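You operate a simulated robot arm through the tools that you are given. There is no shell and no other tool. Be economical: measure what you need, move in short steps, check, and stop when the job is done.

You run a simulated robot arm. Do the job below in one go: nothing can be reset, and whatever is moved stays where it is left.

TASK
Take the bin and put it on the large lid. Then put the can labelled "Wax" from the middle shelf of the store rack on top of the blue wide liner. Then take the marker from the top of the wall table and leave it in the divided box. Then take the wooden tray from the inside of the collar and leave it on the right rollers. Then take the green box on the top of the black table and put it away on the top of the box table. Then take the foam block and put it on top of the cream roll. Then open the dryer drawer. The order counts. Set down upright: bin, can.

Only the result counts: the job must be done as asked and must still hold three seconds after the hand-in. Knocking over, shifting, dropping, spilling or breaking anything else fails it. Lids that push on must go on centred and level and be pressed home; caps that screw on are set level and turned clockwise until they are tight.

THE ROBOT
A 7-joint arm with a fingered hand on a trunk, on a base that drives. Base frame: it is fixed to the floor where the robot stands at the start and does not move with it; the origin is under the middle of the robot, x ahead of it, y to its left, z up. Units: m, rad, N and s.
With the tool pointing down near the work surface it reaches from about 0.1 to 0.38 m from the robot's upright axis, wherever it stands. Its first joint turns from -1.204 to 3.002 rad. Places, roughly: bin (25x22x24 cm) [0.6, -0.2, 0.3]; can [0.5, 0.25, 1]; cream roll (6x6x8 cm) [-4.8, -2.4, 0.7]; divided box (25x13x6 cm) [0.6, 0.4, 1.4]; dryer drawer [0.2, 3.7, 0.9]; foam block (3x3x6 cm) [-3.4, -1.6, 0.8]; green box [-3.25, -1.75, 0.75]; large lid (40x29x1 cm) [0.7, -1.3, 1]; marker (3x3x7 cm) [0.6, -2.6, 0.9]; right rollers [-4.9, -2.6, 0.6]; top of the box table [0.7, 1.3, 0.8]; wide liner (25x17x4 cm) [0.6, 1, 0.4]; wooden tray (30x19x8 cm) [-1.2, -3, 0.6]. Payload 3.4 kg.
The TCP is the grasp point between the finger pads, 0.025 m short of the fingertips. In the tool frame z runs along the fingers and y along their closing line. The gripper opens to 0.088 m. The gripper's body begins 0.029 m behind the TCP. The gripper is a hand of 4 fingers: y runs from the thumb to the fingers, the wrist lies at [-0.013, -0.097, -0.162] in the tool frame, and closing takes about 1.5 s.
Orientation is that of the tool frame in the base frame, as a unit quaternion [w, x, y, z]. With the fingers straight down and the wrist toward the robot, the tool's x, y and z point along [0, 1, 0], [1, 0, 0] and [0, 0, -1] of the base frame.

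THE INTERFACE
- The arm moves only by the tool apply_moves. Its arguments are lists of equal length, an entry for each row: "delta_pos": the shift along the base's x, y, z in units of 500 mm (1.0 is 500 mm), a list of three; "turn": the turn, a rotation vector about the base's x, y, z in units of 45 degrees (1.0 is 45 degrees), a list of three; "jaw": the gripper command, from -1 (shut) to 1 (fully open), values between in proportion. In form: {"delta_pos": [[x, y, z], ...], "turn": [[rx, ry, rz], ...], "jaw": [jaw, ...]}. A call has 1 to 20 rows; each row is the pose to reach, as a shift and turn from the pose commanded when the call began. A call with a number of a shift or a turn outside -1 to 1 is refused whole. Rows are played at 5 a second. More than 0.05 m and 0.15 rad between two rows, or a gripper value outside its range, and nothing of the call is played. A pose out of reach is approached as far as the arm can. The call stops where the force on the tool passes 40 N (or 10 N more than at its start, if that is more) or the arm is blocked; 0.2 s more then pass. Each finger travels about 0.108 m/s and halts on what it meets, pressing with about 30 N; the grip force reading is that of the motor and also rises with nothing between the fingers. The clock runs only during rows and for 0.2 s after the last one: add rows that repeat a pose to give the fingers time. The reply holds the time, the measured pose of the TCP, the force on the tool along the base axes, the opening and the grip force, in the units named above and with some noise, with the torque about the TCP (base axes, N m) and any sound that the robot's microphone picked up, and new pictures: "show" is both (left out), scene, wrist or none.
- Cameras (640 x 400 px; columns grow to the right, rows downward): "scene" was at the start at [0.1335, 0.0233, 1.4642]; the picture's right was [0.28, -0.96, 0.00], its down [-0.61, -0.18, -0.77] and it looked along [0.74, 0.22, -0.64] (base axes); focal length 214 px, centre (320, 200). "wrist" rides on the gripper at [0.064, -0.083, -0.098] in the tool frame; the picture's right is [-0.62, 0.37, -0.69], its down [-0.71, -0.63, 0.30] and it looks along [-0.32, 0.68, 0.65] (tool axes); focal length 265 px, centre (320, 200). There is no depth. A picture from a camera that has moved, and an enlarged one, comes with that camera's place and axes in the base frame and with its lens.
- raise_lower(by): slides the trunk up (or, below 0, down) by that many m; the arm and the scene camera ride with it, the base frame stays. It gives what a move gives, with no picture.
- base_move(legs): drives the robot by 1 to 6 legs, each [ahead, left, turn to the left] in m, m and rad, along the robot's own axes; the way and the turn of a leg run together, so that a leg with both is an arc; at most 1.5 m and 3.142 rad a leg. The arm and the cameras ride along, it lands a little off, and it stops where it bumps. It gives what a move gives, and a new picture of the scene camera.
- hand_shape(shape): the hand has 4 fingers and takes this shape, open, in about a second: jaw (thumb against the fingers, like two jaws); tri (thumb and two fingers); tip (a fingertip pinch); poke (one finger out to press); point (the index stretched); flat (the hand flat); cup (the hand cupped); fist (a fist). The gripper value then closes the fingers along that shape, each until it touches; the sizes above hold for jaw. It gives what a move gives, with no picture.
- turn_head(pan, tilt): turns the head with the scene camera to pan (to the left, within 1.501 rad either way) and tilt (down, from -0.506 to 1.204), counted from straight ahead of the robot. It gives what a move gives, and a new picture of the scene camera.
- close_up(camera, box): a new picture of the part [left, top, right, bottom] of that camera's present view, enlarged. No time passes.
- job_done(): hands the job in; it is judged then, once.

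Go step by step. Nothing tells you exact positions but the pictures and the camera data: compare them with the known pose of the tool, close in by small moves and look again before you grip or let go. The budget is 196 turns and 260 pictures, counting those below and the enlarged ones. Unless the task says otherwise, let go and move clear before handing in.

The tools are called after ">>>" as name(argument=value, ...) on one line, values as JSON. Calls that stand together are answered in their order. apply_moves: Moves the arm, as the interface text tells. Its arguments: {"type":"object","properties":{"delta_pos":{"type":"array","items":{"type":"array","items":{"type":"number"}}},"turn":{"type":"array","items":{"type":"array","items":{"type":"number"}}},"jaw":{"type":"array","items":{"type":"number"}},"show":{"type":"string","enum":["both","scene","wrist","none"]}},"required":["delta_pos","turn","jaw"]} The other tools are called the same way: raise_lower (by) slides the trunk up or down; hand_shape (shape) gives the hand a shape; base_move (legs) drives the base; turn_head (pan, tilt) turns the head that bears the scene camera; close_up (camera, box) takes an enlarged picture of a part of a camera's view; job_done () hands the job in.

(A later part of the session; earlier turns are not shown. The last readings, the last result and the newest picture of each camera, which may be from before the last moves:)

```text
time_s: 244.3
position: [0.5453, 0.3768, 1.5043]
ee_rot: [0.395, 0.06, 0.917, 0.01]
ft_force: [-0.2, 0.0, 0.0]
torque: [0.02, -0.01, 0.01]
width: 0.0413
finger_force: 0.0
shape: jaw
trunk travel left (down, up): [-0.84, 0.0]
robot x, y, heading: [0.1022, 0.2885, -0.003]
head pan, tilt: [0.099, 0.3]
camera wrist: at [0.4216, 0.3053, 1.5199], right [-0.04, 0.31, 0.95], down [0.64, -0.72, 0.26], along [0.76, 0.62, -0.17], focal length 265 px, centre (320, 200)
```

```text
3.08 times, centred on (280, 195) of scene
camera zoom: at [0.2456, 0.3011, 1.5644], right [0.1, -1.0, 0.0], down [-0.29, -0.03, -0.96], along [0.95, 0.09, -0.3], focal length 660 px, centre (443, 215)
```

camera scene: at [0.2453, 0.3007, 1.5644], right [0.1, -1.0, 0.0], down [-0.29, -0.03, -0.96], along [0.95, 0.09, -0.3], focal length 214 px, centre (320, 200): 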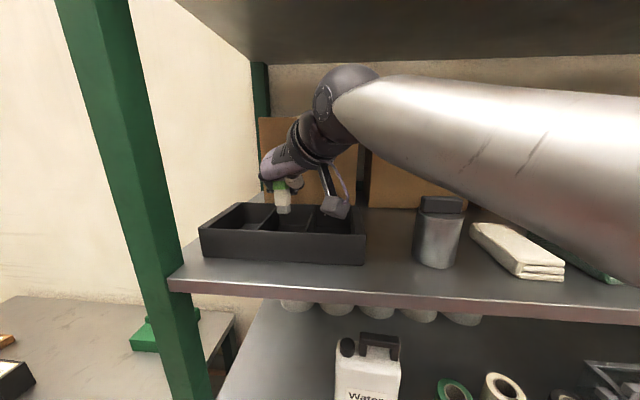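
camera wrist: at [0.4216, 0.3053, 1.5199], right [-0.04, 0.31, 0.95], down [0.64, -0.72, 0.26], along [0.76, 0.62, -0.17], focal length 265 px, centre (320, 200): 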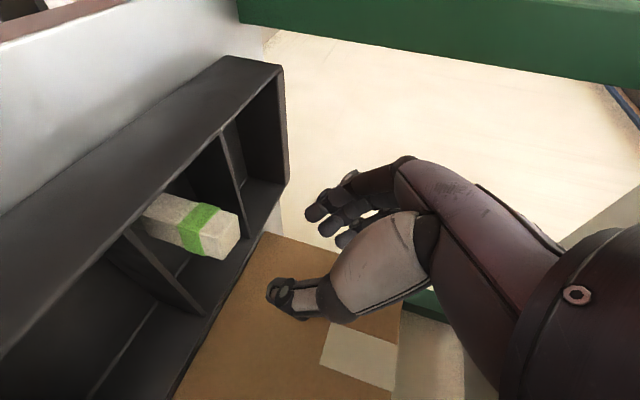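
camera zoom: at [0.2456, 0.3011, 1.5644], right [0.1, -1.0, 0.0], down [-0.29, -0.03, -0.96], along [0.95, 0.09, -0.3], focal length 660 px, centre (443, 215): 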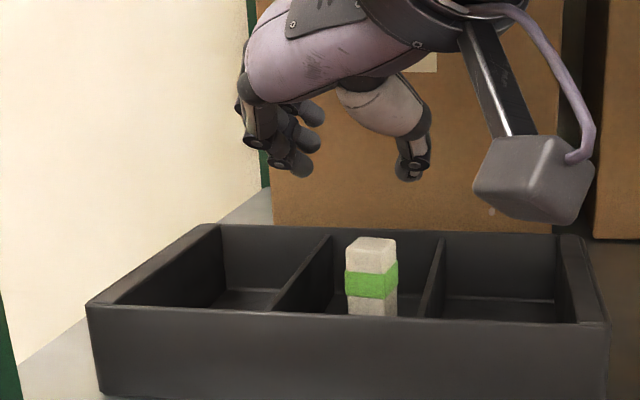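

The marker stands in the middle compartment. Next is the wooden tray inside the collar; I drive down the aisle and look.

>>> base_move(legs=[[-0.5, 0, 0], [0, -1.45, 0], [0, -1.0, 0], [0, 0, -1.57]])

>>> turn_head(pan=-0.5, tilt=0.5)

```text
time_s: 262.5
position: [-0.3439, -2.5639, 1.5047]
ee_rot: [0.288, 0.691, 0.605, -0.272]
ft_force: [-0.6, 0.0, -0.4]
torque: [0.0, -0.01, 0.0]
width: 0.0418
finger_force: 0.1
shape: jaw
trunk travel left (down, up): [-0.84, 0.0]
robot x, y, heading: [-0.4294, -2.1197, -1.575]
head pan, tilt: [0.099, 0.3]
camera scene: at [-0.4172, -2.2617, 1.5644], right [-1.0, -0.09, 0.0], down [-0.03, 0.29, -0.96], along [0.09, -0.95, -0.3], focal length 214 px, centre (320, 200)
```

scene: 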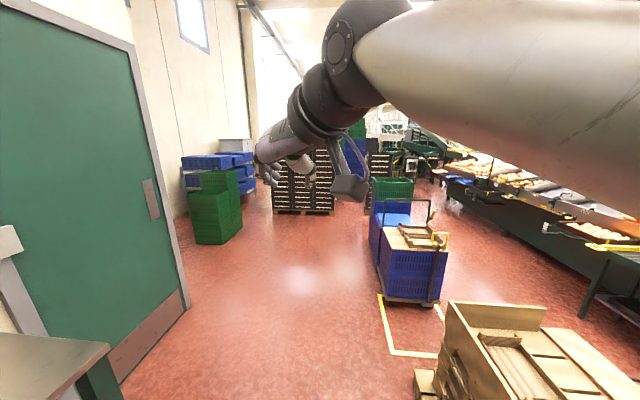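

```text
time_s: 263.5
position: [-0.3444, -2.5626, 1.5054]
ee_rot: [0.287, 0.691, 0.605, -0.271]
ft_force: [0.7, 0.5, -0.5]
torque: [-0.01, 0.01, 0.01]
width: 0.0417
finger_force: 0.0
shape: jaw
trunk travel left (down, up): [-0.84, 0.0]
robot x, y, heading: [-0.4265, -2.1184, -1.576]
head pan, tilt: [-0.499, 0.499]
camera scene: at [-0.4699, -2.2485, 1.546], right [-0.88, 0.48, 0.0], down [0.23, 0.42, -0.88], along [-0.42, -0.77, -0.48], focal length 214 px, centre (320, 200)
```

scene: 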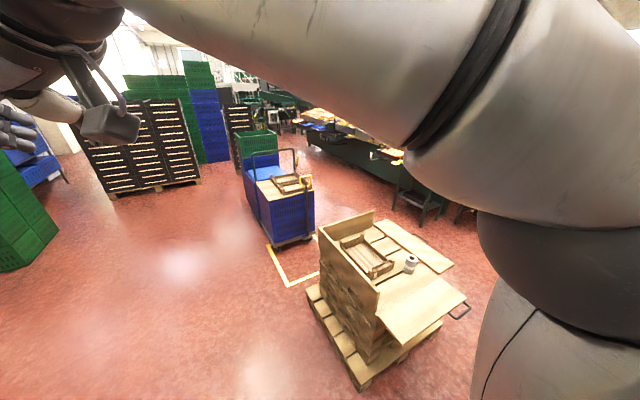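

I see the collar on a pallet with the wooden tray in it. I lower the arm to get a clear view.

>>> apply_moves(delta_pos=[[0, 0, -0.1], [0, 0, -0.2], [0, 0, -0.3], [0, 0, -0.4], [0, 0, -0.5], [0, 0, -0.6], [0, 0, -0.7], [0, 0, -0.8]], turn=[[0, 0, 0], [0, 0, 0], [0, 0, 0], [0, 0, 0], [0, 0, 0], [0, 0, 0], [0, 0, 0], [0, 0, 0]], jaw=[1, 1, 1, 1, 1, 1, 1, 1], show="scene")

>>> close_up(camera="scene", box=[290, 200, 480, 360])

```text
time_s: 265.3
position: [-0.3443, -2.5651, 1.1014]
ee_rot: [0.287, 0.692, 0.604, -0.271]
ft_force: [-0.2, 0.1, -0.1]
torque: [0.02, -0.02, -0.01]
width: 0.0878
finger_force: 0.1
shape: jaw
trunk travel left (down, up): [-0.84, 0.0]
robot x, y, heading: [-0.43, -2.1196, -1.576]
head pan, tilt: [-0.499, 0.499]
camera scene: at [-0.4703, -2.2503, 1.5459], right [-0.88, 0.48, 0.0], down [0.23, 0.42, -0.88], along [-0.42, -0.77, -0.48], focal length 214 px, centre (320, 200)
```

scene: 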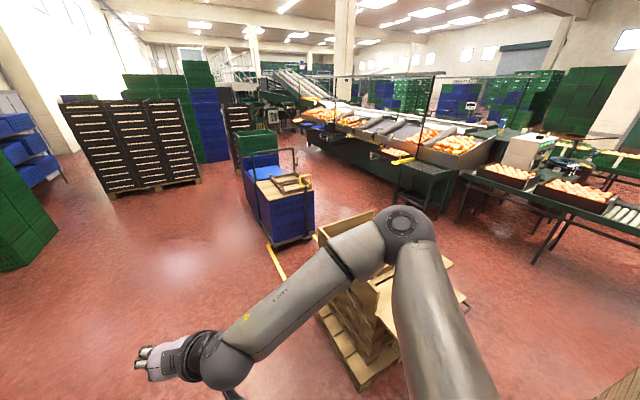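

```text
2.50 times, centred on (385, 280) of scene
camera zoom: at [-0.4703, -2.2503, 1.5459], right [-0.88, 0.48, 0.0], down [0.23, 0.42, -0.88], along [-0.42, -0.77, -0.48], focal length 536 px, centre (158, 0)
```

zoom: 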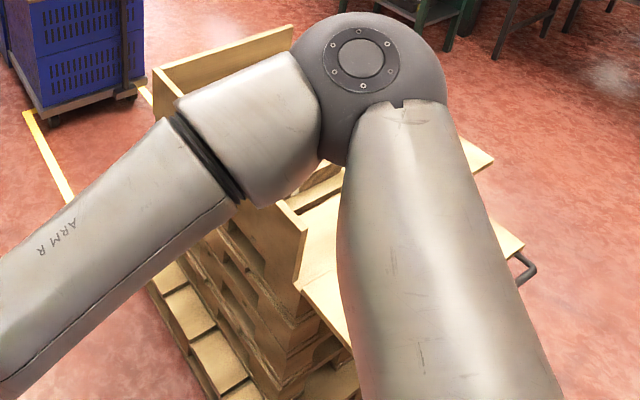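

I drive further and turn to face the collar (looking along −x).

>>> base_move(legs=[[0.8, 0, 0], [0, 0, -1.56]])

>>> turn_head(pan=0.0, tilt=0.75)

```text
time_s: 273.4
position: [-0.8786, -3.0023, 1.1012]
ee_rot: [0.009, 0.916, -0.066, -0.396]
ft_force: [-0.2, -0.6, 0.0]
torque: [0.01, 0.0, 0.01]
width: 0.0877
finger_force: 0.0
shape: jaw
trunk travel left (down, up): [-0.84, 0.0]
robot x, y, heading: [-0.4312, -2.9247, 3.126]
head pan, tilt: [-0.499, 0.499]
camera scene: at [-0.5592, -2.8787, 1.546], right [0.49, 0.87, 0.0], down [0.42, -0.24, -0.88], along [-0.76, 0.43, -0.48], focal length 214 px, centre (320, 200)
```

scene: 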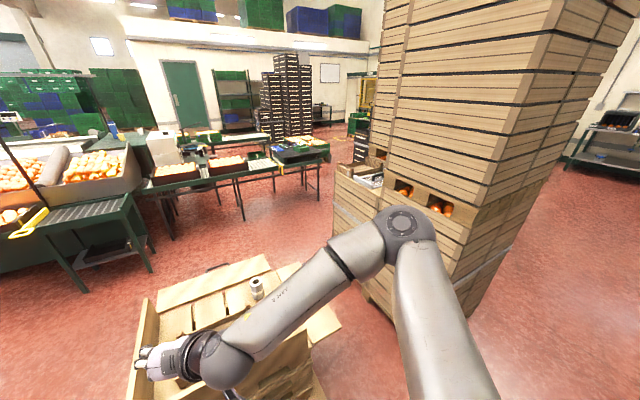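

```text
time_s: 274.4
position: [-0.8772, -3.0022, 1.102]
ee_rot: [0.009, 0.916, -0.066, -0.396]
ft_force: [0.3, -0.4, -0.5]
torque: [-0.01, 0.0, -0.02]
width: 0.0876
finger_force: 0.0
shape: jaw
trunk travel left (down, up): [-0.84, 0.0]
robot x, y, heading: [-0.4293, -2.9236, 3.125]
head pan, tilt: [0.0, 0.75]
camera scene: at [-0.5629, -2.9221, 1.5241], right [0.02, 1.0, 0.0], down [0.68, -0.01, -0.73], along [-0.73, 0.01, -0.68], focal length 214 px, centre (320, 200)
```

scene: 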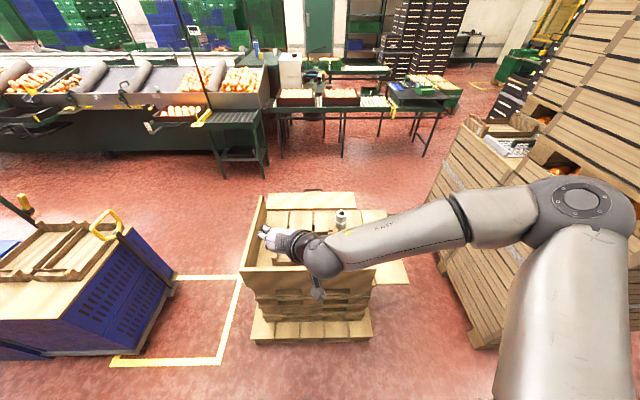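

The hand hides the tray; I check with the wrist camera.

>>> close_up(camera="wrist", box=[0, 0, 640, 400])

>>> close_up(camera="scene", box=[220, 170, 420, 350])

```text
1.00 times, centred on (320, 200) of wrist (not enlarged: the box is as wide or as high as the picture)
camera zoom: at [-0.754, -2.9305, 1.1172], right [0.04, -0.31, 0.95], down [-0.63, 0.73, 0.26], along [-0.77, -0.61, -0.17], focal length 265 px, centre (320, 200)
```

zoom: 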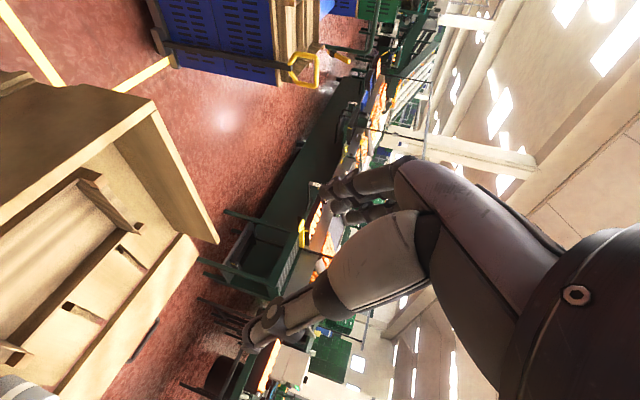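

```text
2.22 times, centred on (320, 260) of scene
camera zoom: at [-0.5629, -2.9221, 1.5241], right [0.02, 1.0, 0.0], down [0.68, -0.01, -0.73], along [-0.73, 0.01, -0.68], focal length 477 px, centre (320, 67)
```

zoom: 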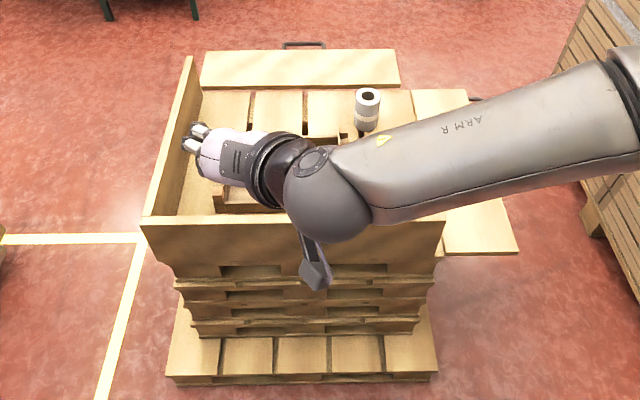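

>>> apply_moves(delta_pos=[[0.05, 0.1, 0], [0.1, 0.2, 0], [0.15, 0.28, 0], [0.2, 0.36, 0], [0.2, 0.44, 0], [0.2, 0.52, 0]], turn=[[0, 0, 0], [0, 0, 0], [0, 0, 0], [0, 0, 0], [0, 0, 0], [0, 0, 0]], jaw=[1, 1, 1, 1, 1, 1], show="none")

>>> close_up(camera="scene", box=[220, 170, 420, 350])

```text
refused: row 1 steps farther than a row can; nothing moved
```

```text
2.22 times, centred on (320, 260) of scene
camera zoom: at [-0.5629, -2.9221, 1.5241], right [0.02, 1.0, 0.0], down [0.68, -0.01, -0.73], along [-0.73, 0.01, -0.68], focal length 477 px, centre (320, 67)
```

zoom: 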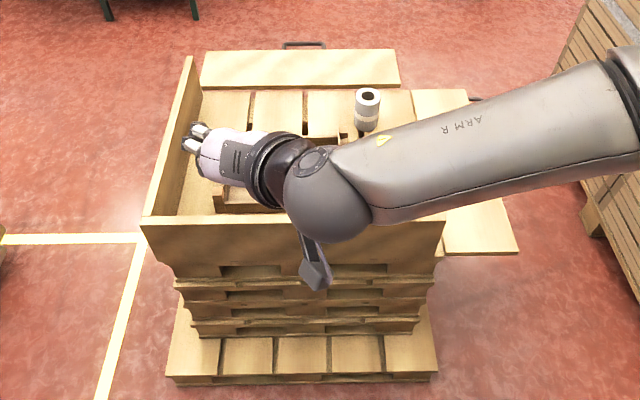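

>>> apply_moves(delta_pos=[[0.04, 0.08, 0], [0.08, 0.16, 0], [0.12, 0.24, 0], [0.16, 0.32, 0], [0.2, 0.4, 0], [0.2, 0.48, 0]], turn=[[0, 0, 0], [0, 0, 0], [0, 0, 0], [0, 0, 0], [0, 0, 0], [0, 0, 0]], jaw=[1, 1, 1, 1, 1, 1], show="none")

>>> close_up(camera="scene", box=[220, 170, 420, 350])

```text
time_s: 275.8
position: [-0.8444, -2.8014, 1.1044]
ee_rot: [0.01, 0.916, -0.065, -0.395]
ft_force: [0.4, 1.0, 0.2]
torque: [-0.01, -0.02, -0.01]
width: 0.0877
finger_force: 0.2
shape: jaw
out of reach, approached as far as the arm can: row 2, 3, 4, 5, 6
trunk travel left (down, up): [-0.84, 0.0]
robot x, y, heading: [-0.4323, -2.923, 3.129]
head pan, tilt: [0.0, 0.75]
```

```text
2.22 times, centred on (320, 260) of scene
camera zoom: at [-0.5636, -2.9223, 1.524], right [0.02, 1.0, 0.0], down [0.68, -0.01, -0.73], along [-0.73, 0.01, -0.68], focal length 477 px, centre (320, 67)
```

zoom: 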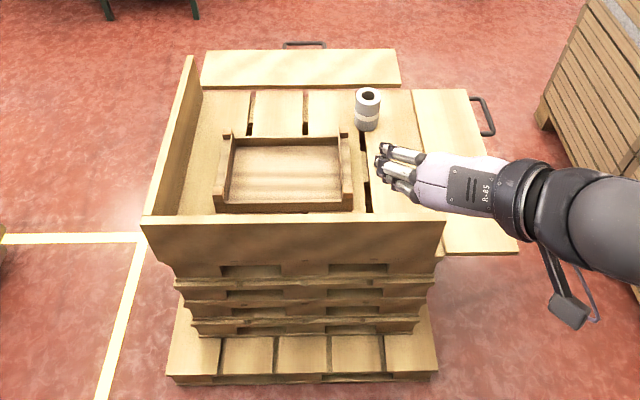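

Clear view of the tray now. I zoom in on it.

>>> close_up(camera="scene", box=[268, 200, 352, 268])

```text
5.88 times, centred on (310, 234) of scene
camera zoom: at [-0.5636, -2.9223, 1.524], right [0.02, 1.0, 0.0], down [0.68, -0.01, -0.73], along [-0.73, 0.01, -0.68], focal length 1262 px, centre (379, 0)
```

zoom: 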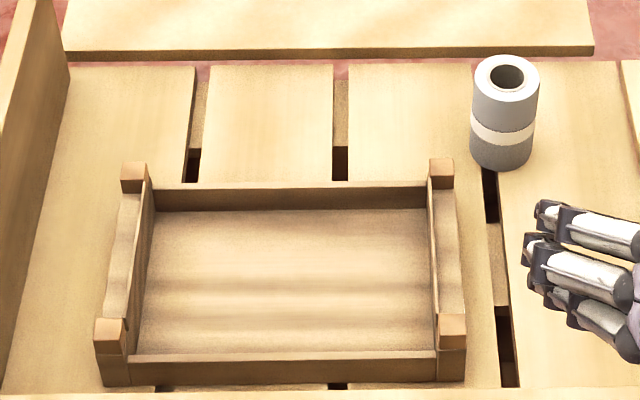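

The tray (30 along y) has higher end boards; I'll grip its right end board (y≈−2.85) at mid-length with the fingers closing along y, steeper. I lower the trunk, set the hand steeper and line up.

>>> apply_moves(delta_pos=[[0, 0, 0.06], [0, 0, 0.12], [0, 0, 0.12]], turn=[[0, -0.12, 0], [0, -0.24, 0], [0, -0.36, 0]], jaw=[1, 1, 1], show="none")

>>> raise_lower(by=-0.35)

>>> base_move(legs=[[0.15, -0.1, 0.012]])

>>> close_up(camera="wrist", box=[0, 0, 640, 400])

```text
time_s: 276.6
position: [-0.8451, -2.8017, 1.1638]
ee_rot: [-0.001, 0.962, -0.066, -0.263]
ft_force: [0.1, -1.1, -0.6]
torque: [0.01, -0.01, -0.03]
width: 0.0878
finger_force: 0.1
shape: jaw
trunk travel left (down, up): [-0.84, 0.0]
robot x, y, heading: [-0.43, -2.9246, 3.127]
head pan, tilt: [0.0, 0.75]
```

```text
time_s: 280.0
position: [-0.8447, -2.8006, 0.8129]
ee_rot: [0.0, 0.963, -0.066, -0.263]
ft_force: [0.0, 0.0, -0.6]
torque: [0.02, -0.02, -0.02]
width: 0.0879
finger_force: 0.0
shape: jaw
trunk travel left (down, up): [-0.49, 0.35]
robot x, y, heading: [-0.4305, -2.9257, 3.123]
head pan, tilt: [0.0, 0.75]
```

```text
time_s: 281.5
position: [-0.9918, -2.7021, 0.8131]
ee_rot: [0.001, 0.963, -0.062, -0.262]
ft_force: [0.9, 0.0, -0.1]
torque: [-0.01, -0.01, -0.01]
width: 0.0879
finger_force: 0.1
shape: jaw
trunk travel left (down, up): [-0.49, 0.35]
robot x, y, heading: [-0.5778, -2.8231, 3.139]
head pan, tilt: [0.0, 0.75]
camera scene: at [-0.7081, -2.8206, 1.174], right [0.01, 1.0, 0.0], down [0.68, 0.0, -0.73], along [-0.73, 0.0, -0.68], focal length 214 px, centre (320, 200)
```

scene: 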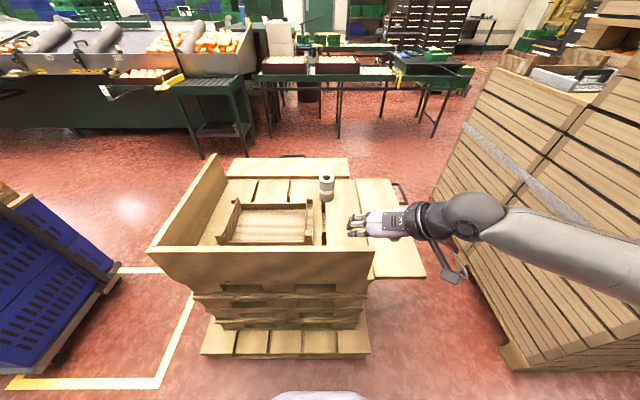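

```text
1.00 times, centred on (320, 200) of wrist (not enlarged: the box is as wide or as high as the picture)
camera zoom: at [-0.8779, -2.6296, 0.862], right [-0.22, -0.31, 0.92], down [-0.69, 0.72, 0.08], along [-0.69, -0.62, -0.38], focal length 265 px, centre (320, 200)
```

zoom: 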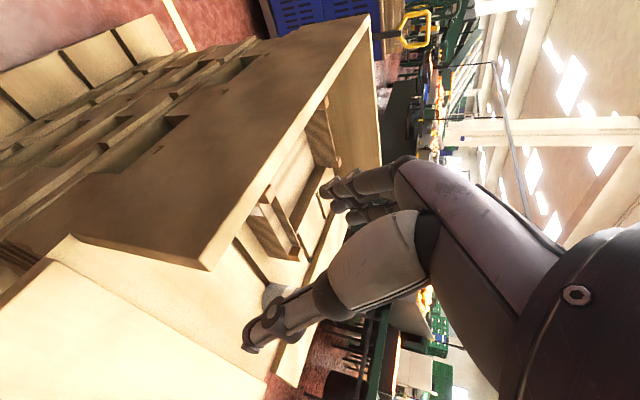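

>>> apply_moves(delta_pos=[[-0.02, -0.08, 0], [-0.04, -0.16, 0], [-0.06, -0.24, 0], [-0.08, -0.3, 0], [-0.08, -0.3, 0]], turn=[[0, 0, 0], [0, 0, 0], [0, 0, 0], [0, 0, 0], [0, 0, 0]], jaw=[0.6, 0.6, 0.6, 0.6, 0.6], show="wrist")

>>> close_up(camera="scene", box=[200, 150, 360, 260])

```text
time_s: 282.7
position: [-1.0326, -2.8515, 0.8114]
ee_rot: [0.0, 0.963, -0.062, -0.263]
ft_force: [0.0, 0.1, -0.8]
torque: [0.05, 0.01, 0.02]
width: 0.0705
finger_force: 0.0
shape: jaw
trunk travel left (down, up): [-0.49, 0.35]
robot x, y, heading: [-0.5747, -2.8193, 3.14]
head pan, tilt: [0.0, 0.75]
camera wrist: at [-0.9189, -2.7789, 0.8612], right [-0.22, -0.31, 0.92], down [-0.69, 0.72, 0.08], along [-0.69, -0.62, -0.38], focal length 265 px, centre (320, 200)
```

wrist: 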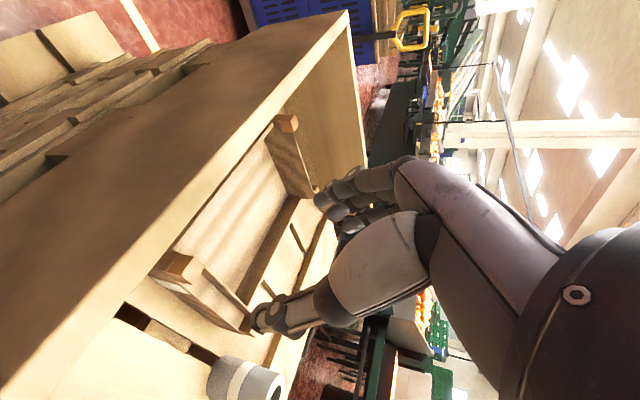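

```text
3.64 times, centred on (280, 205) of scene
camera zoom: at [-0.7075, -2.8209, 1.1741], right [0.01, 1.0, 0.0], down [0.68, 0.0, -0.73], along [-0.73, 0.0, -0.68], focal length 780 px, centre (466, 182)
```

zoom: 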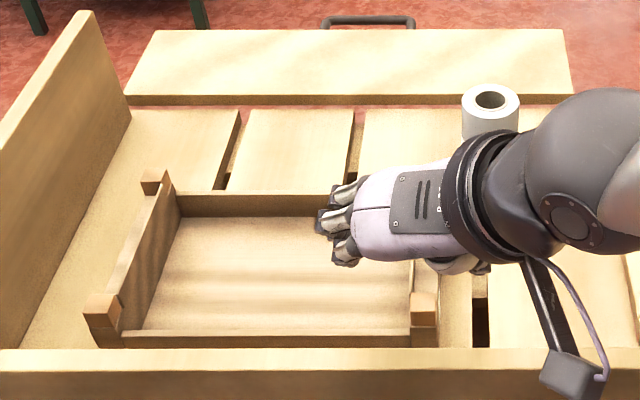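

>>> close_up(camera="scene", box=[215, 190, 275, 250])

```text
6.67 times, centred on (245, 220) of scene
camera zoom: at [-0.7075, -2.8209, 1.1741], right [0.01, 1.0, 0.0], down [0.68, 0.0, -0.73], along [-0.73, 0.0, -0.68], focal length 1430 px, centre (820, 67)
```

zoom: 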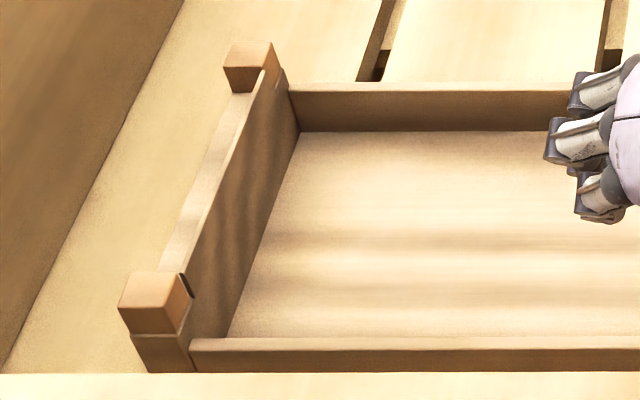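

End board top at mid z≈0.64, at (−1.20, −2.852); collar wall inner face x≈−1.043, top 0.69. I step forward 7 cm, then move above the board.

>>> base_move(legs=[[0.07, 0, 0]])

>>> apply_moves(delta_pos=[[-0.06, 0, -0.02], [-0.12, 0, -0.04], [-0.18, 0, -0.06], [-0.216, 0, -0.1], [-0.216, 0, -0.1]], turn=[[0, 0, 0], [0, 0, 0], [0, 0, 0], [0, 0, 0], [0, 0, 0]], jaw=[0.4, 0.4, 0.4, 0.4, 0.4], show="both")

>>> close_up(camera="scene", box=[220, 170, 380, 290])

```text
time_s: 283.7
position: [-1.1034, -2.8508, 0.811]
ee_rot: [0.001, 0.963, -0.061, -0.262]
ft_force: [-1.0, 0.1, -0.6]
torque: [-0.03, 0.01, 0.0]
width: 0.0706
finger_force: 0.0
shape: jaw
trunk travel left (down, up): [-0.49, 0.35]
robot x, y, heading: [-0.6447, -2.8183, 3.137]
head pan, tilt: [0.0, 0.75]
camera scene: at [-0.7782, -2.8207, 1.1739], right [0.0, 1.0, 0.0], down [0.68, 0.0, -0.73], along [-0.73, 0.0, -0.68], focal length 214 px, centre (320, 200)
```

scene: 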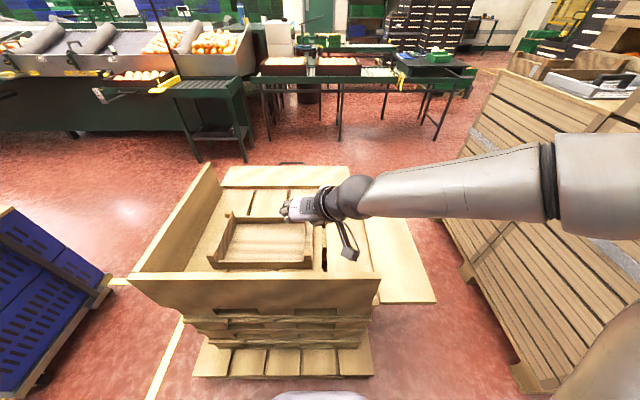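

```text
time_s: 284.9
position: [-1.209, -2.8537, 0.7588]
ee_rot: [0.001, 0.963, -0.063, -0.262]
ft_force: [1.0, 0.5, -0.1]
torque: [-0.03, 0.0, -0.01]
width: 0.0617
finger_force: 0.2
shape: jaw
trunk travel left (down, up): [-0.49, 0.35]
robot x, y, heading: [-0.6427, -2.8177, 3.139]
head pan, tilt: [0.0, 0.75]
camera scene: at [-0.7771, -2.8207, 1.1741], right [0.0, 1.0, 0.0], down [0.68, 0.0, -0.73], along [-0.73, 0.0, -0.68], focal length 214 px, centre (320, 200)
camera wrist: at [-1.0958, -2.7799, 0.8094], right [-0.22, -0.31, 0.92], down [-0.69, 0.72, 0.08], along [-0.69, -0.62, -0.38], focal length 265 px, centre (320, 200)
```

scene: 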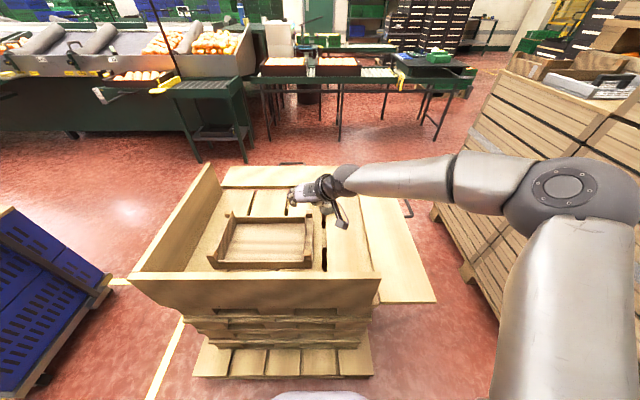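
wrist: 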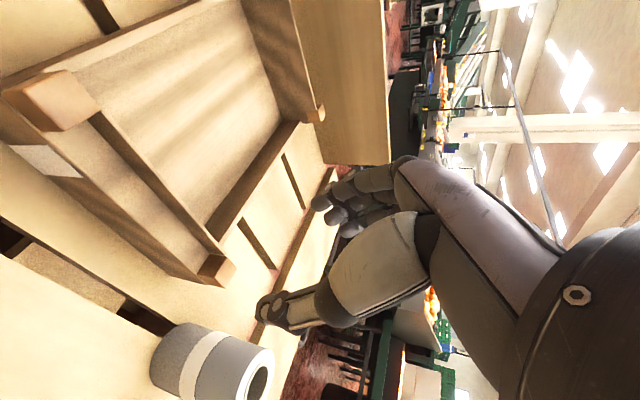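

```text
3.33 times, centred on (300, 230) of scene
camera zoom: at [-0.7771, -2.8207, 1.1741], right [0.0, 1.0, 0.0], down [0.68, 0.0, -0.73], along [-0.73, 0.0, -0.68], focal length 715 px, centre (387, 100)
```

zoom: 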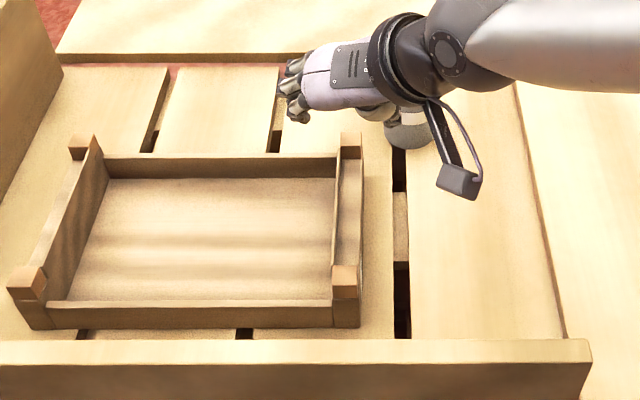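

Right over the end board. I descend and check.

>>> apply_moves(delta_pos=[[0.008, -0.006, -0.06], [0.008, -0.006, -0.12], [0.008, -0.006, -0.18], [0.008, -0.006, -0.22], [0.008, -0.006, -0.22]], turn=[[0, 0, 0], [0, 0, 0], [0, 0, 0], [0, 0, 0], [0, 0, 0]], jaw=[0.4, 0.4, 0.4, 0.4, 0.4], show="wrist")

>>> close_up(camera="scene", box=[220, 170, 380, 290])

```text
time_s: 286.1
position: [-1.2057, -2.8561, 0.6505]
ee_rot: [0.001, 0.963, -0.061, -0.262]
ft_force: [0.6, -0.5, -0.4]
torque: [0.0, -0.01, 0.0]
width: 0.0615
finger_force: 0.1
shape: jaw
trunk travel left (down, up): [-0.49, 0.35]
robot x, y, heading: [-0.6449, -2.8246, 3.136]
head pan, tilt: [0.0, 0.75]
camera wrist: at [-1.0918, -2.7828, 0.7005], right [-0.22, -0.31, 0.92], down [-0.69, 0.72, 0.08], along [-0.69, -0.62, -0.38], focal length 265 px, centre (320, 200)
```

wrist: 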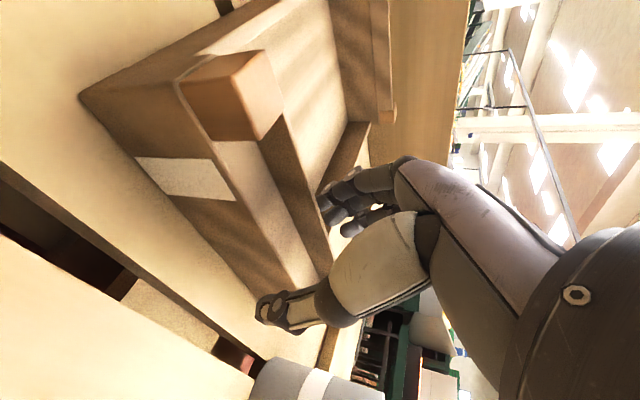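

```text
3.33 times, centred on (300, 230) of scene
camera zoom: at [-0.7772, -2.8207, 1.1741], right [0.0, 1.0, 0.0], down [0.68, 0.0, -0.73], along [-0.73, 0.0, -0.68], focal length 715 px, centre (387, 100)
```

zoom: 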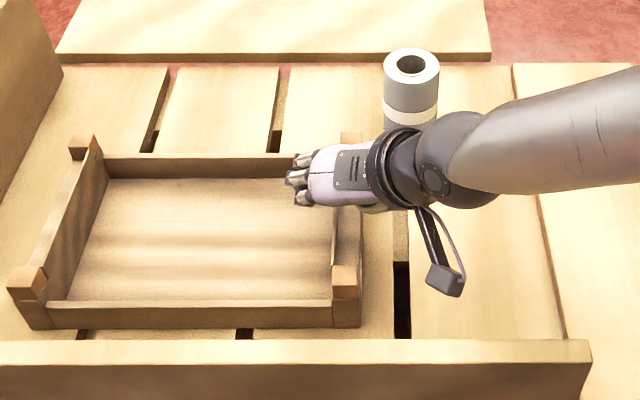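

Straddling the board. I lower the last 2 cm and close.

>>> apply_moves(delta_pos=[[0, 0, -0.02], [0, 0, -0.034], [0, 0, -0.034], [0, 0, -0.034], [0, 0, -0.034], [0, 0, -0.034], [0, 0, -0.034], [0, 0, -0.034]], turn=[[0, 0, 0], [0, 0, 0], [0, 0, 0], [0, 0, 0], [0, 0, 0], [0, 0, 0], [0, 0, 0], [0, 0, 0]], jaw=[0.4, 0.4, 0, -0.5, -1, -1, -1, -1], show="wrist")

```text
time_s: 287.9
position: [-1.2065, -2.8553, 0.6341]
ee_rot: [0.001, 0.963, -0.062, -0.262]
ft_force: [0.0, -0.6, -0.2]
torque: [0.0, 0.0, 0.1]
width: 0.0188
finger_force: 29.6
shape: jaw
trunk travel left (down, up): [-0.49, 0.35]
robot x, y, heading: [-0.6449, -2.8174, 3.135]
head pan, tilt: [0.0, 0.75]
camera wrist: at [-1.0921, -2.7818, 0.6843], right [-0.22, -0.31, 0.92], down [-0.69, 0.72, 0.08], along [-0.69, -0.62, -0.38], focal length 265 px, centre (320, 200)
```

wrist: 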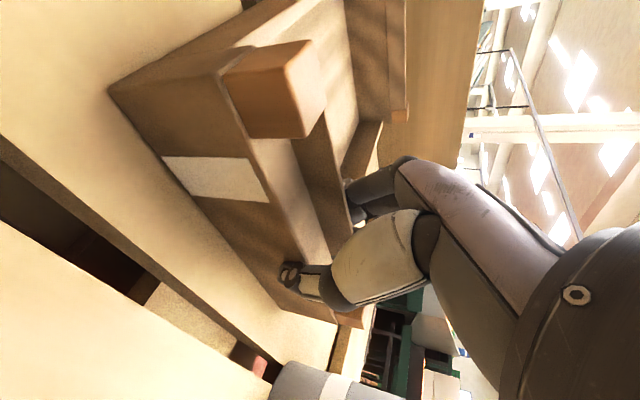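

Gripped (1.9 cm thick). Test lift.

>>> apply_moves(delta_pos=[[0, 0, 0.02], [0, 0, 0.04], [0, 0, 0.06], [0, 0, 0.08], [0, 0, 0.08]], turn=[[0, 0, 0], [0, 0, 0], [0, 0, 0], [0, 0, 0], [0, 0, 0]], jaw=[-1, -1, -1, -1, -1], show="wrist")

>>> close_up(camera="scene", box=[220, 170, 380, 290])

```text
time_s: 289.1
position: [-1.2069, -2.8549, 0.6735]
ee_rot: [0.002, 0.963, -0.062, -0.263]
ft_force: [-0.3, -0.7, -2.0]
torque: [0.24, 0.01, 0.02]
width: 0.019
finger_force: 30.1
shape: jaw
trunk travel left (down, up): [-0.49, 0.35]
robot x, y, heading: [-0.6465, -2.8186, 3.141]
head pan, tilt: [0.0, 0.75]
camera wrist: at [-1.0926, -2.7809, 0.7237], right [-0.22, -0.31, 0.92], down [-0.69, 0.72, 0.08], along [-0.69, -0.62, -0.38], focal length 265 px, centre (320, 200)
```

wrist: 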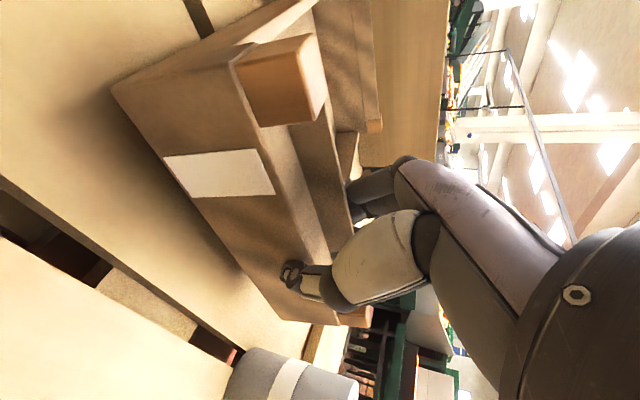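

```text
3.33 times, centred on (300, 230) of scene
camera zoom: at [-0.7776, -2.8208, 1.174], right [0.0, 1.0, 0.0], down [0.68, 0.0, -0.73], along [-0.73, 0.0, -0.68], focal length 715 px, centre (387, 100)
```

zoom: 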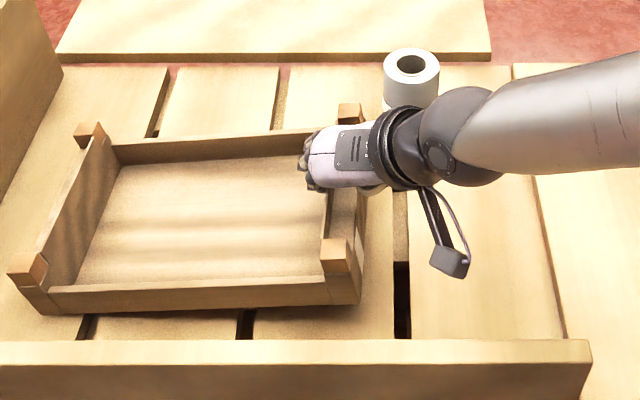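

The tray's far end lags. I lift a bit more to see whether the grip holds it.

>>> apply_moves(delta_pos=[[0, 0, 0.02], [0, 0, 0.04], [0, 0, 0.06], [0, 0, 0.06]], turn=[[0, 0, 0], [0, 0, 0], [0, 0, 0], [0, 0, 0]], jaw=[-1, -1, -1, -1], show="none")

>>> close_up(camera="scene", box=[220, 170, 380, 290])

```text
time_s: 290.1
position: [-1.2066, -2.8534, 0.7041]
ee_rot: [0.0, 0.963, -0.062, -0.263]
ft_force: [0.2, -0.3, -1.6]
torque: [0.25, 0.03, 0.02]
width: 0.019
finger_force: 30.2
shape: jaw
trunk travel left (down, up): [-0.49, 0.35]
robot x, y, heading: [-0.6474, -2.8197, 3.137]
head pan, tilt: [0.0, 0.75]
```

```text
3.33 times, centred on (300, 230) of scene
camera zoom: at [-0.7776, -2.8208, 1.174], right [0.0, 1.0, 0.0], down [0.68, 0.0, -0.73], along [-0.73, 0.0, -0.68], focal length 715 px, centre (387, 100)
```

zoom: 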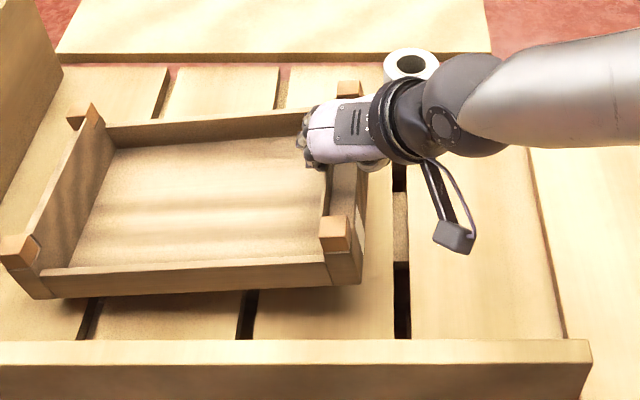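

The tray is fully lifted (≈0.18 kg) and holds nearly level. I raise it, back off, and go north past the stack to look for the way west.

>>> raise_lower(by=0.3)

>>> base_move(legs=[[-0.2, 0, 0], [0, -1.3, 0], [0, -1.2, 0]])

>>> turn_head(pan=0.3, tilt=0.3)

```text
time_s: 293.1
position: [-1.2057, -2.8532, 1.0046]
ee_rot: [0.0, 0.963, -0.061, -0.263]
ft_force: [0.1, 0.1, -1.7]
torque: [0.24, 0.02, 0.0]
width: 0.0192
finger_force: 30.1
shape: jaw
trunk travel left (down, up): [-0.79, 0.05]
robot x, y, heading: [-0.6433, -2.8229, 3.137]
head pan, tilt: [0.0, 0.75]
```

```text
time_s: 298.2
position: [-0.9726, -2.1942, 1.0092]
ee_rot: [0.003, 0.964, 0.001, -0.265]
ft_force: [-0.5, 0.4, -2.1]
torque: [0.26, -0.01, 0.02]
width: 0.0188
finger_force: 29.9
shape: jaw
trunk travel left (down, up): [-0.79, 0.05]
robot x, y, heading: [-0.454, -2.0892, -3.087]
head pan, tilt: [0.0, 0.75]
stopped in leg 2: the robot was blocked; the commanded pose is now the measured one
camera scene: at [-0.5558, -2.1223, 1.4766], right [-0.06, 1.0, 0.02], down [0.67, 0.05, -0.74], along [-0.74, -0.03, -0.67], focal length 214 px, centre (320, 200)
```

scene: 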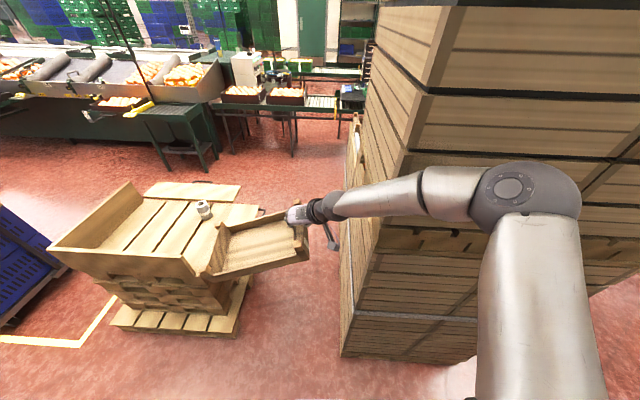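

```text
time_s: 299.1
position: [-0.9728, -2.1939, 1.0073]
ee_rot: [0.003, 0.964, -0.001, -0.266]
ft_force: [-0.6, -0.3, -2.2]
torque: [0.22, 0.03, 0.01]
width: 0.019
finger_force: 30.1
shape: jaw
trunk travel left (down, up): [-0.79, 0.05]
robot x, y, heading: [-0.4519, -2.0896, -3.089]
head pan, tilt: [0.3, 0.3]
camera scene: at [-0.5592, -2.1522, 1.516], right [-0.35, 0.94, 0.03], down [0.26, 0.12, -0.96], along [-0.9, -0.33, -0.28], focal length 214 px, centre (320, 200)
```

scene: 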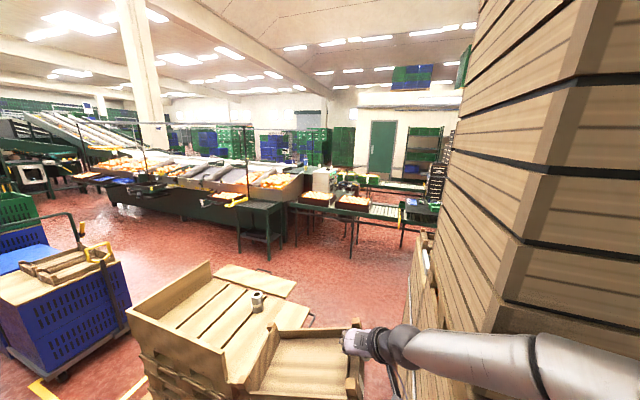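

The arm touched the big stack. I move off it, then turn the long way round (left) so the tray stays clear and faces north.

>>> base_move(legs=[[0.0, 0.35, 0]])

>>> close_up(camera="scene", box=[0, 0, 640, 400])

```text
time_s: 301.4
position: [-0.9759, -2.5241, 0.9978]
ee_rot: [0.009, 0.967, -0.011, -0.255]
ft_force: [0.3, -0.8, -2.5]
torque: [0.25, 0.04, -0.01]
width: 0.0191
finger_force: 30.2
shape: jaw
trunk travel left (down, up): [-0.79, 0.05]
robot x, y, heading: [-0.4308, -2.4429, -3.089]
head pan, tilt: [0.3, 0.3]
camera scene: at [-0.5702, -2.4793, 1.5144], right [-0.34, 0.94, 0.0], down [0.28, 0.1, -0.96], along [-0.9, -0.33, -0.3], focal length 214 px, centre (320, 200)
```

scene: 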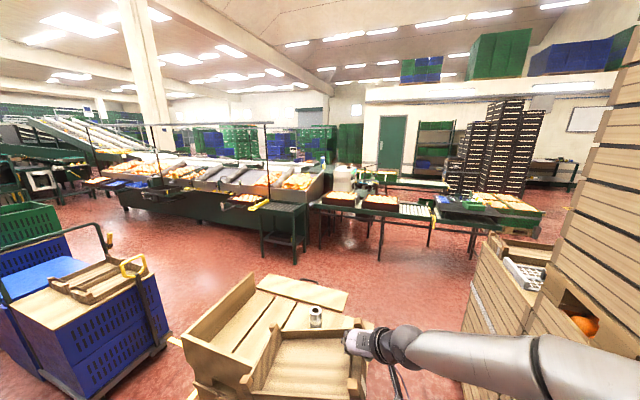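

```text
1.00 times, centred on (320, 200) of scene (not enlarged: the box is as wide or as high as the picture)
camera zoom: at [-0.5702, -2.4793, 1.5144], right [-0.34, 0.94, 0.0], down [0.28, 0.1, -0.96], along [-0.9, -0.33, -0.3], focal length 214 px, centre (320, 200)
```

zoom: 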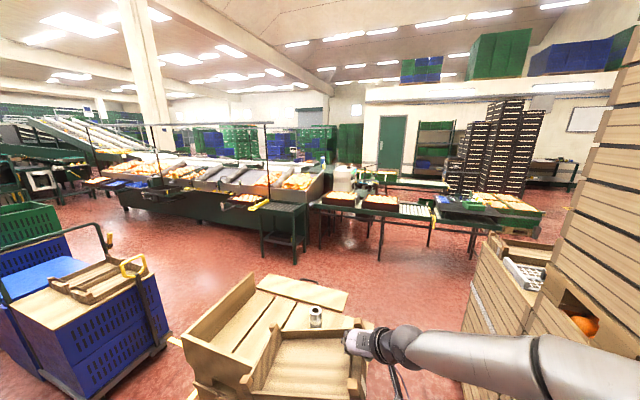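

Clear of the stack. Now I turn the long way to face north and drive up the aisle.

>>> base_move(legs=[[0, 0, 2.33], [0, 0, 2.33], [1.4, 0, 0], [0.6, 0, 0]])

>>> turn_head(pan=1.0, tilt=0.3)

```text
time_s: 322.4
position: [-0.4277, 0.0943, 0.9976]
ee_rot: [0.18, -0.652, 0.714, 0.181]
ft_force: [-0.3, 0.1, -1.4]
torque: [0.02, -0.25, 0.05]
width: 0.0189
finger_force: 30.1
shape: jaw
trunk travel left (down, up): [-0.79, 0.05]
robot x, y, heading: [-0.3891, -0.4499, 1.55]
head pan, tilt: [0.3, 0.3]
camera scene: at [-0.4088, -0.3121, 1.5144], right [0.96, 0.28, 0.0], down [0.08, -0.28, -0.96], along [-0.26, 0.92, -0.3], focal length 214 px, centre (320, 200)
```

scene: 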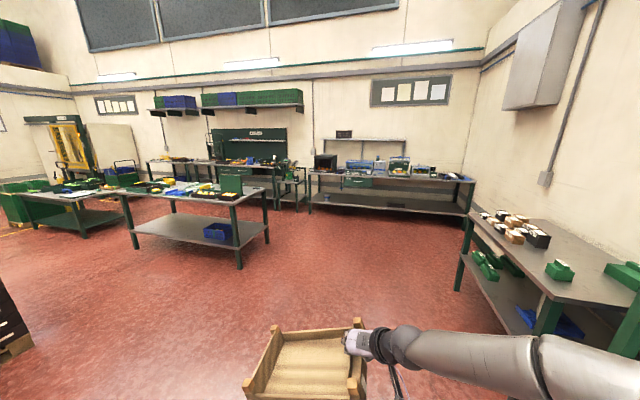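

```text
time_s: 323.4
position: [-0.4272, 0.0944, 0.998]
ee_rot: [0.179, -0.652, 0.715, 0.181]
ft_force: [-0.1, 0.2, -1.4]
torque: [0.02, -0.24, 0.01]
width: 0.0189
finger_force: 30.8
shape: jaw
trunk travel left (down, up): [-0.79, 0.05]
robot x, y, heading: [-0.3856, -0.4537, 1.55]
head pan, tilt: [1.0, 0.3]
camera scene: at [-0.4605, -0.3499, 1.5144], right [0.56, 0.83, 0.0], down [0.25, -0.17, -0.96], along [-0.79, 0.53, -0.3], focal length 214 px, centre (320, 200)
```

scene: 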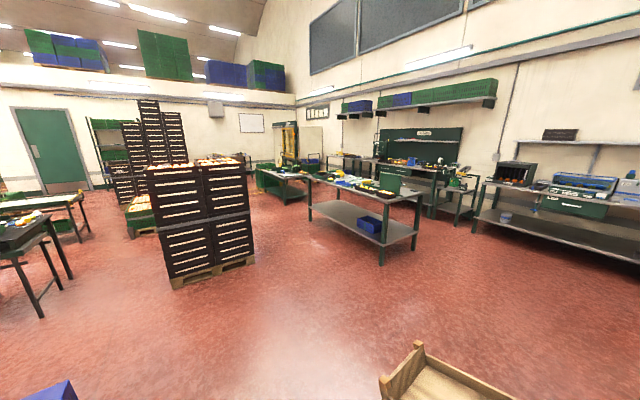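

The way west is open. I drive west along y≈−0.5 to x≈−2.1 and look.

>>> base_move(legs=[[0, 0, 1.59], [1.4, 0, 0], [0.35, 0, 0]])

>>> turn_head(pan=0.5, tilt=0.35)

```text
time_s: 336.1
position: [-2.6698, -0.5251, 0.9985]
ee_rot: [0.005, 0.966, -0.028, -0.255]
ft_force: [-0.3, 0.1, -2.2]
torque: [0.24, 0.03, 0.0]
width: 0.0189
finger_force: 30.0
shape: jaw
trunk travel left (down, up): [-0.79, 0.05]
robot x, y, heading: [-2.126, -0.46, -3.123]
head pan, tilt: [1.0, 0.3]
camera scene: at [-2.2234, -0.5441, 1.5144], right [-0.85, 0.53, 0.0], down [0.16, 0.25, -0.96], along [-0.5, -0.81, -0.3], focal length 214 px, centre (320, 200)
```

scene: 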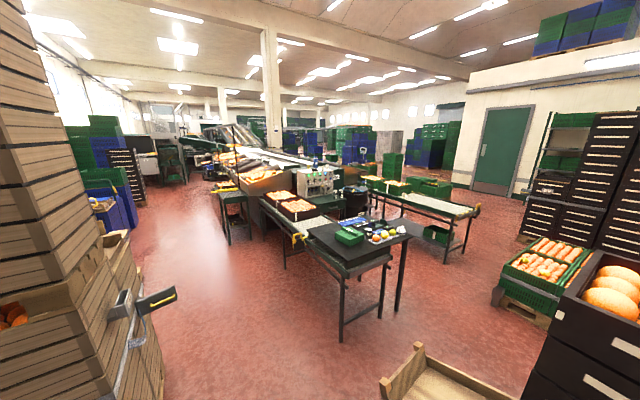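

```text
time_s: 337.0
position: [-2.6693, -0.5246, 0.9974]
ee_rot: [0.004, 0.967, -0.027, -0.254]
ft_force: [0.0, 0.1, -3.0]
torque: [0.25, 0.04, 0.01]
width: 0.0191
finger_force: 29.8
shape: jaw
trunk travel left (down, up): [-0.79, 0.05]
robot x, y, heading: [-2.1215, -0.4644, -3.127]
head pan, tilt: [0.499, 0.351]
camera scene: at [-2.2549, -0.5107, 1.5097], right [-0.49, 0.87, 0.0], down [0.3, 0.17, -0.94], along [-0.82, -0.46, -0.34], focal length 214 px, centre (320, 200)
```

scene: 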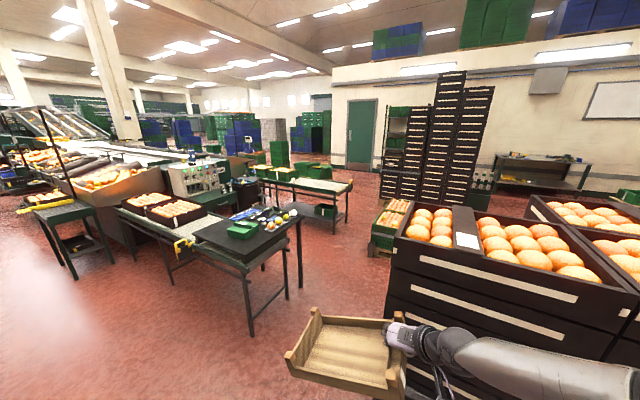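

>>> close_up(camera="scene", box=[100, 130, 400, 310])

```text
2.13 times, centred on (250, 220) of scene
camera zoom: at [-2.2549, -0.5107, 1.5097], right [-0.49, 0.87, 0.0], down [0.3, 0.17, -0.94], along [-0.82, -0.46, -0.34], focal length 458 px, centre (469, 157)
```

zoom: 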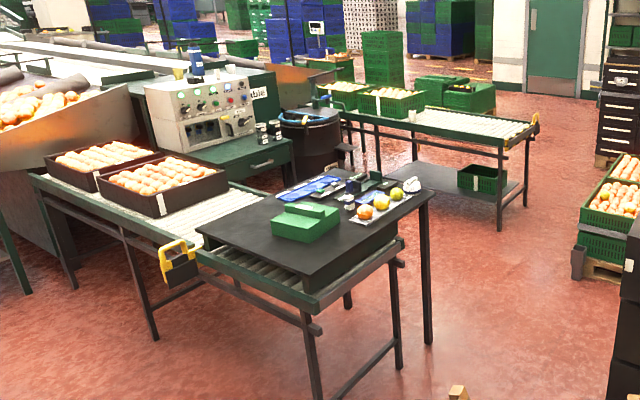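

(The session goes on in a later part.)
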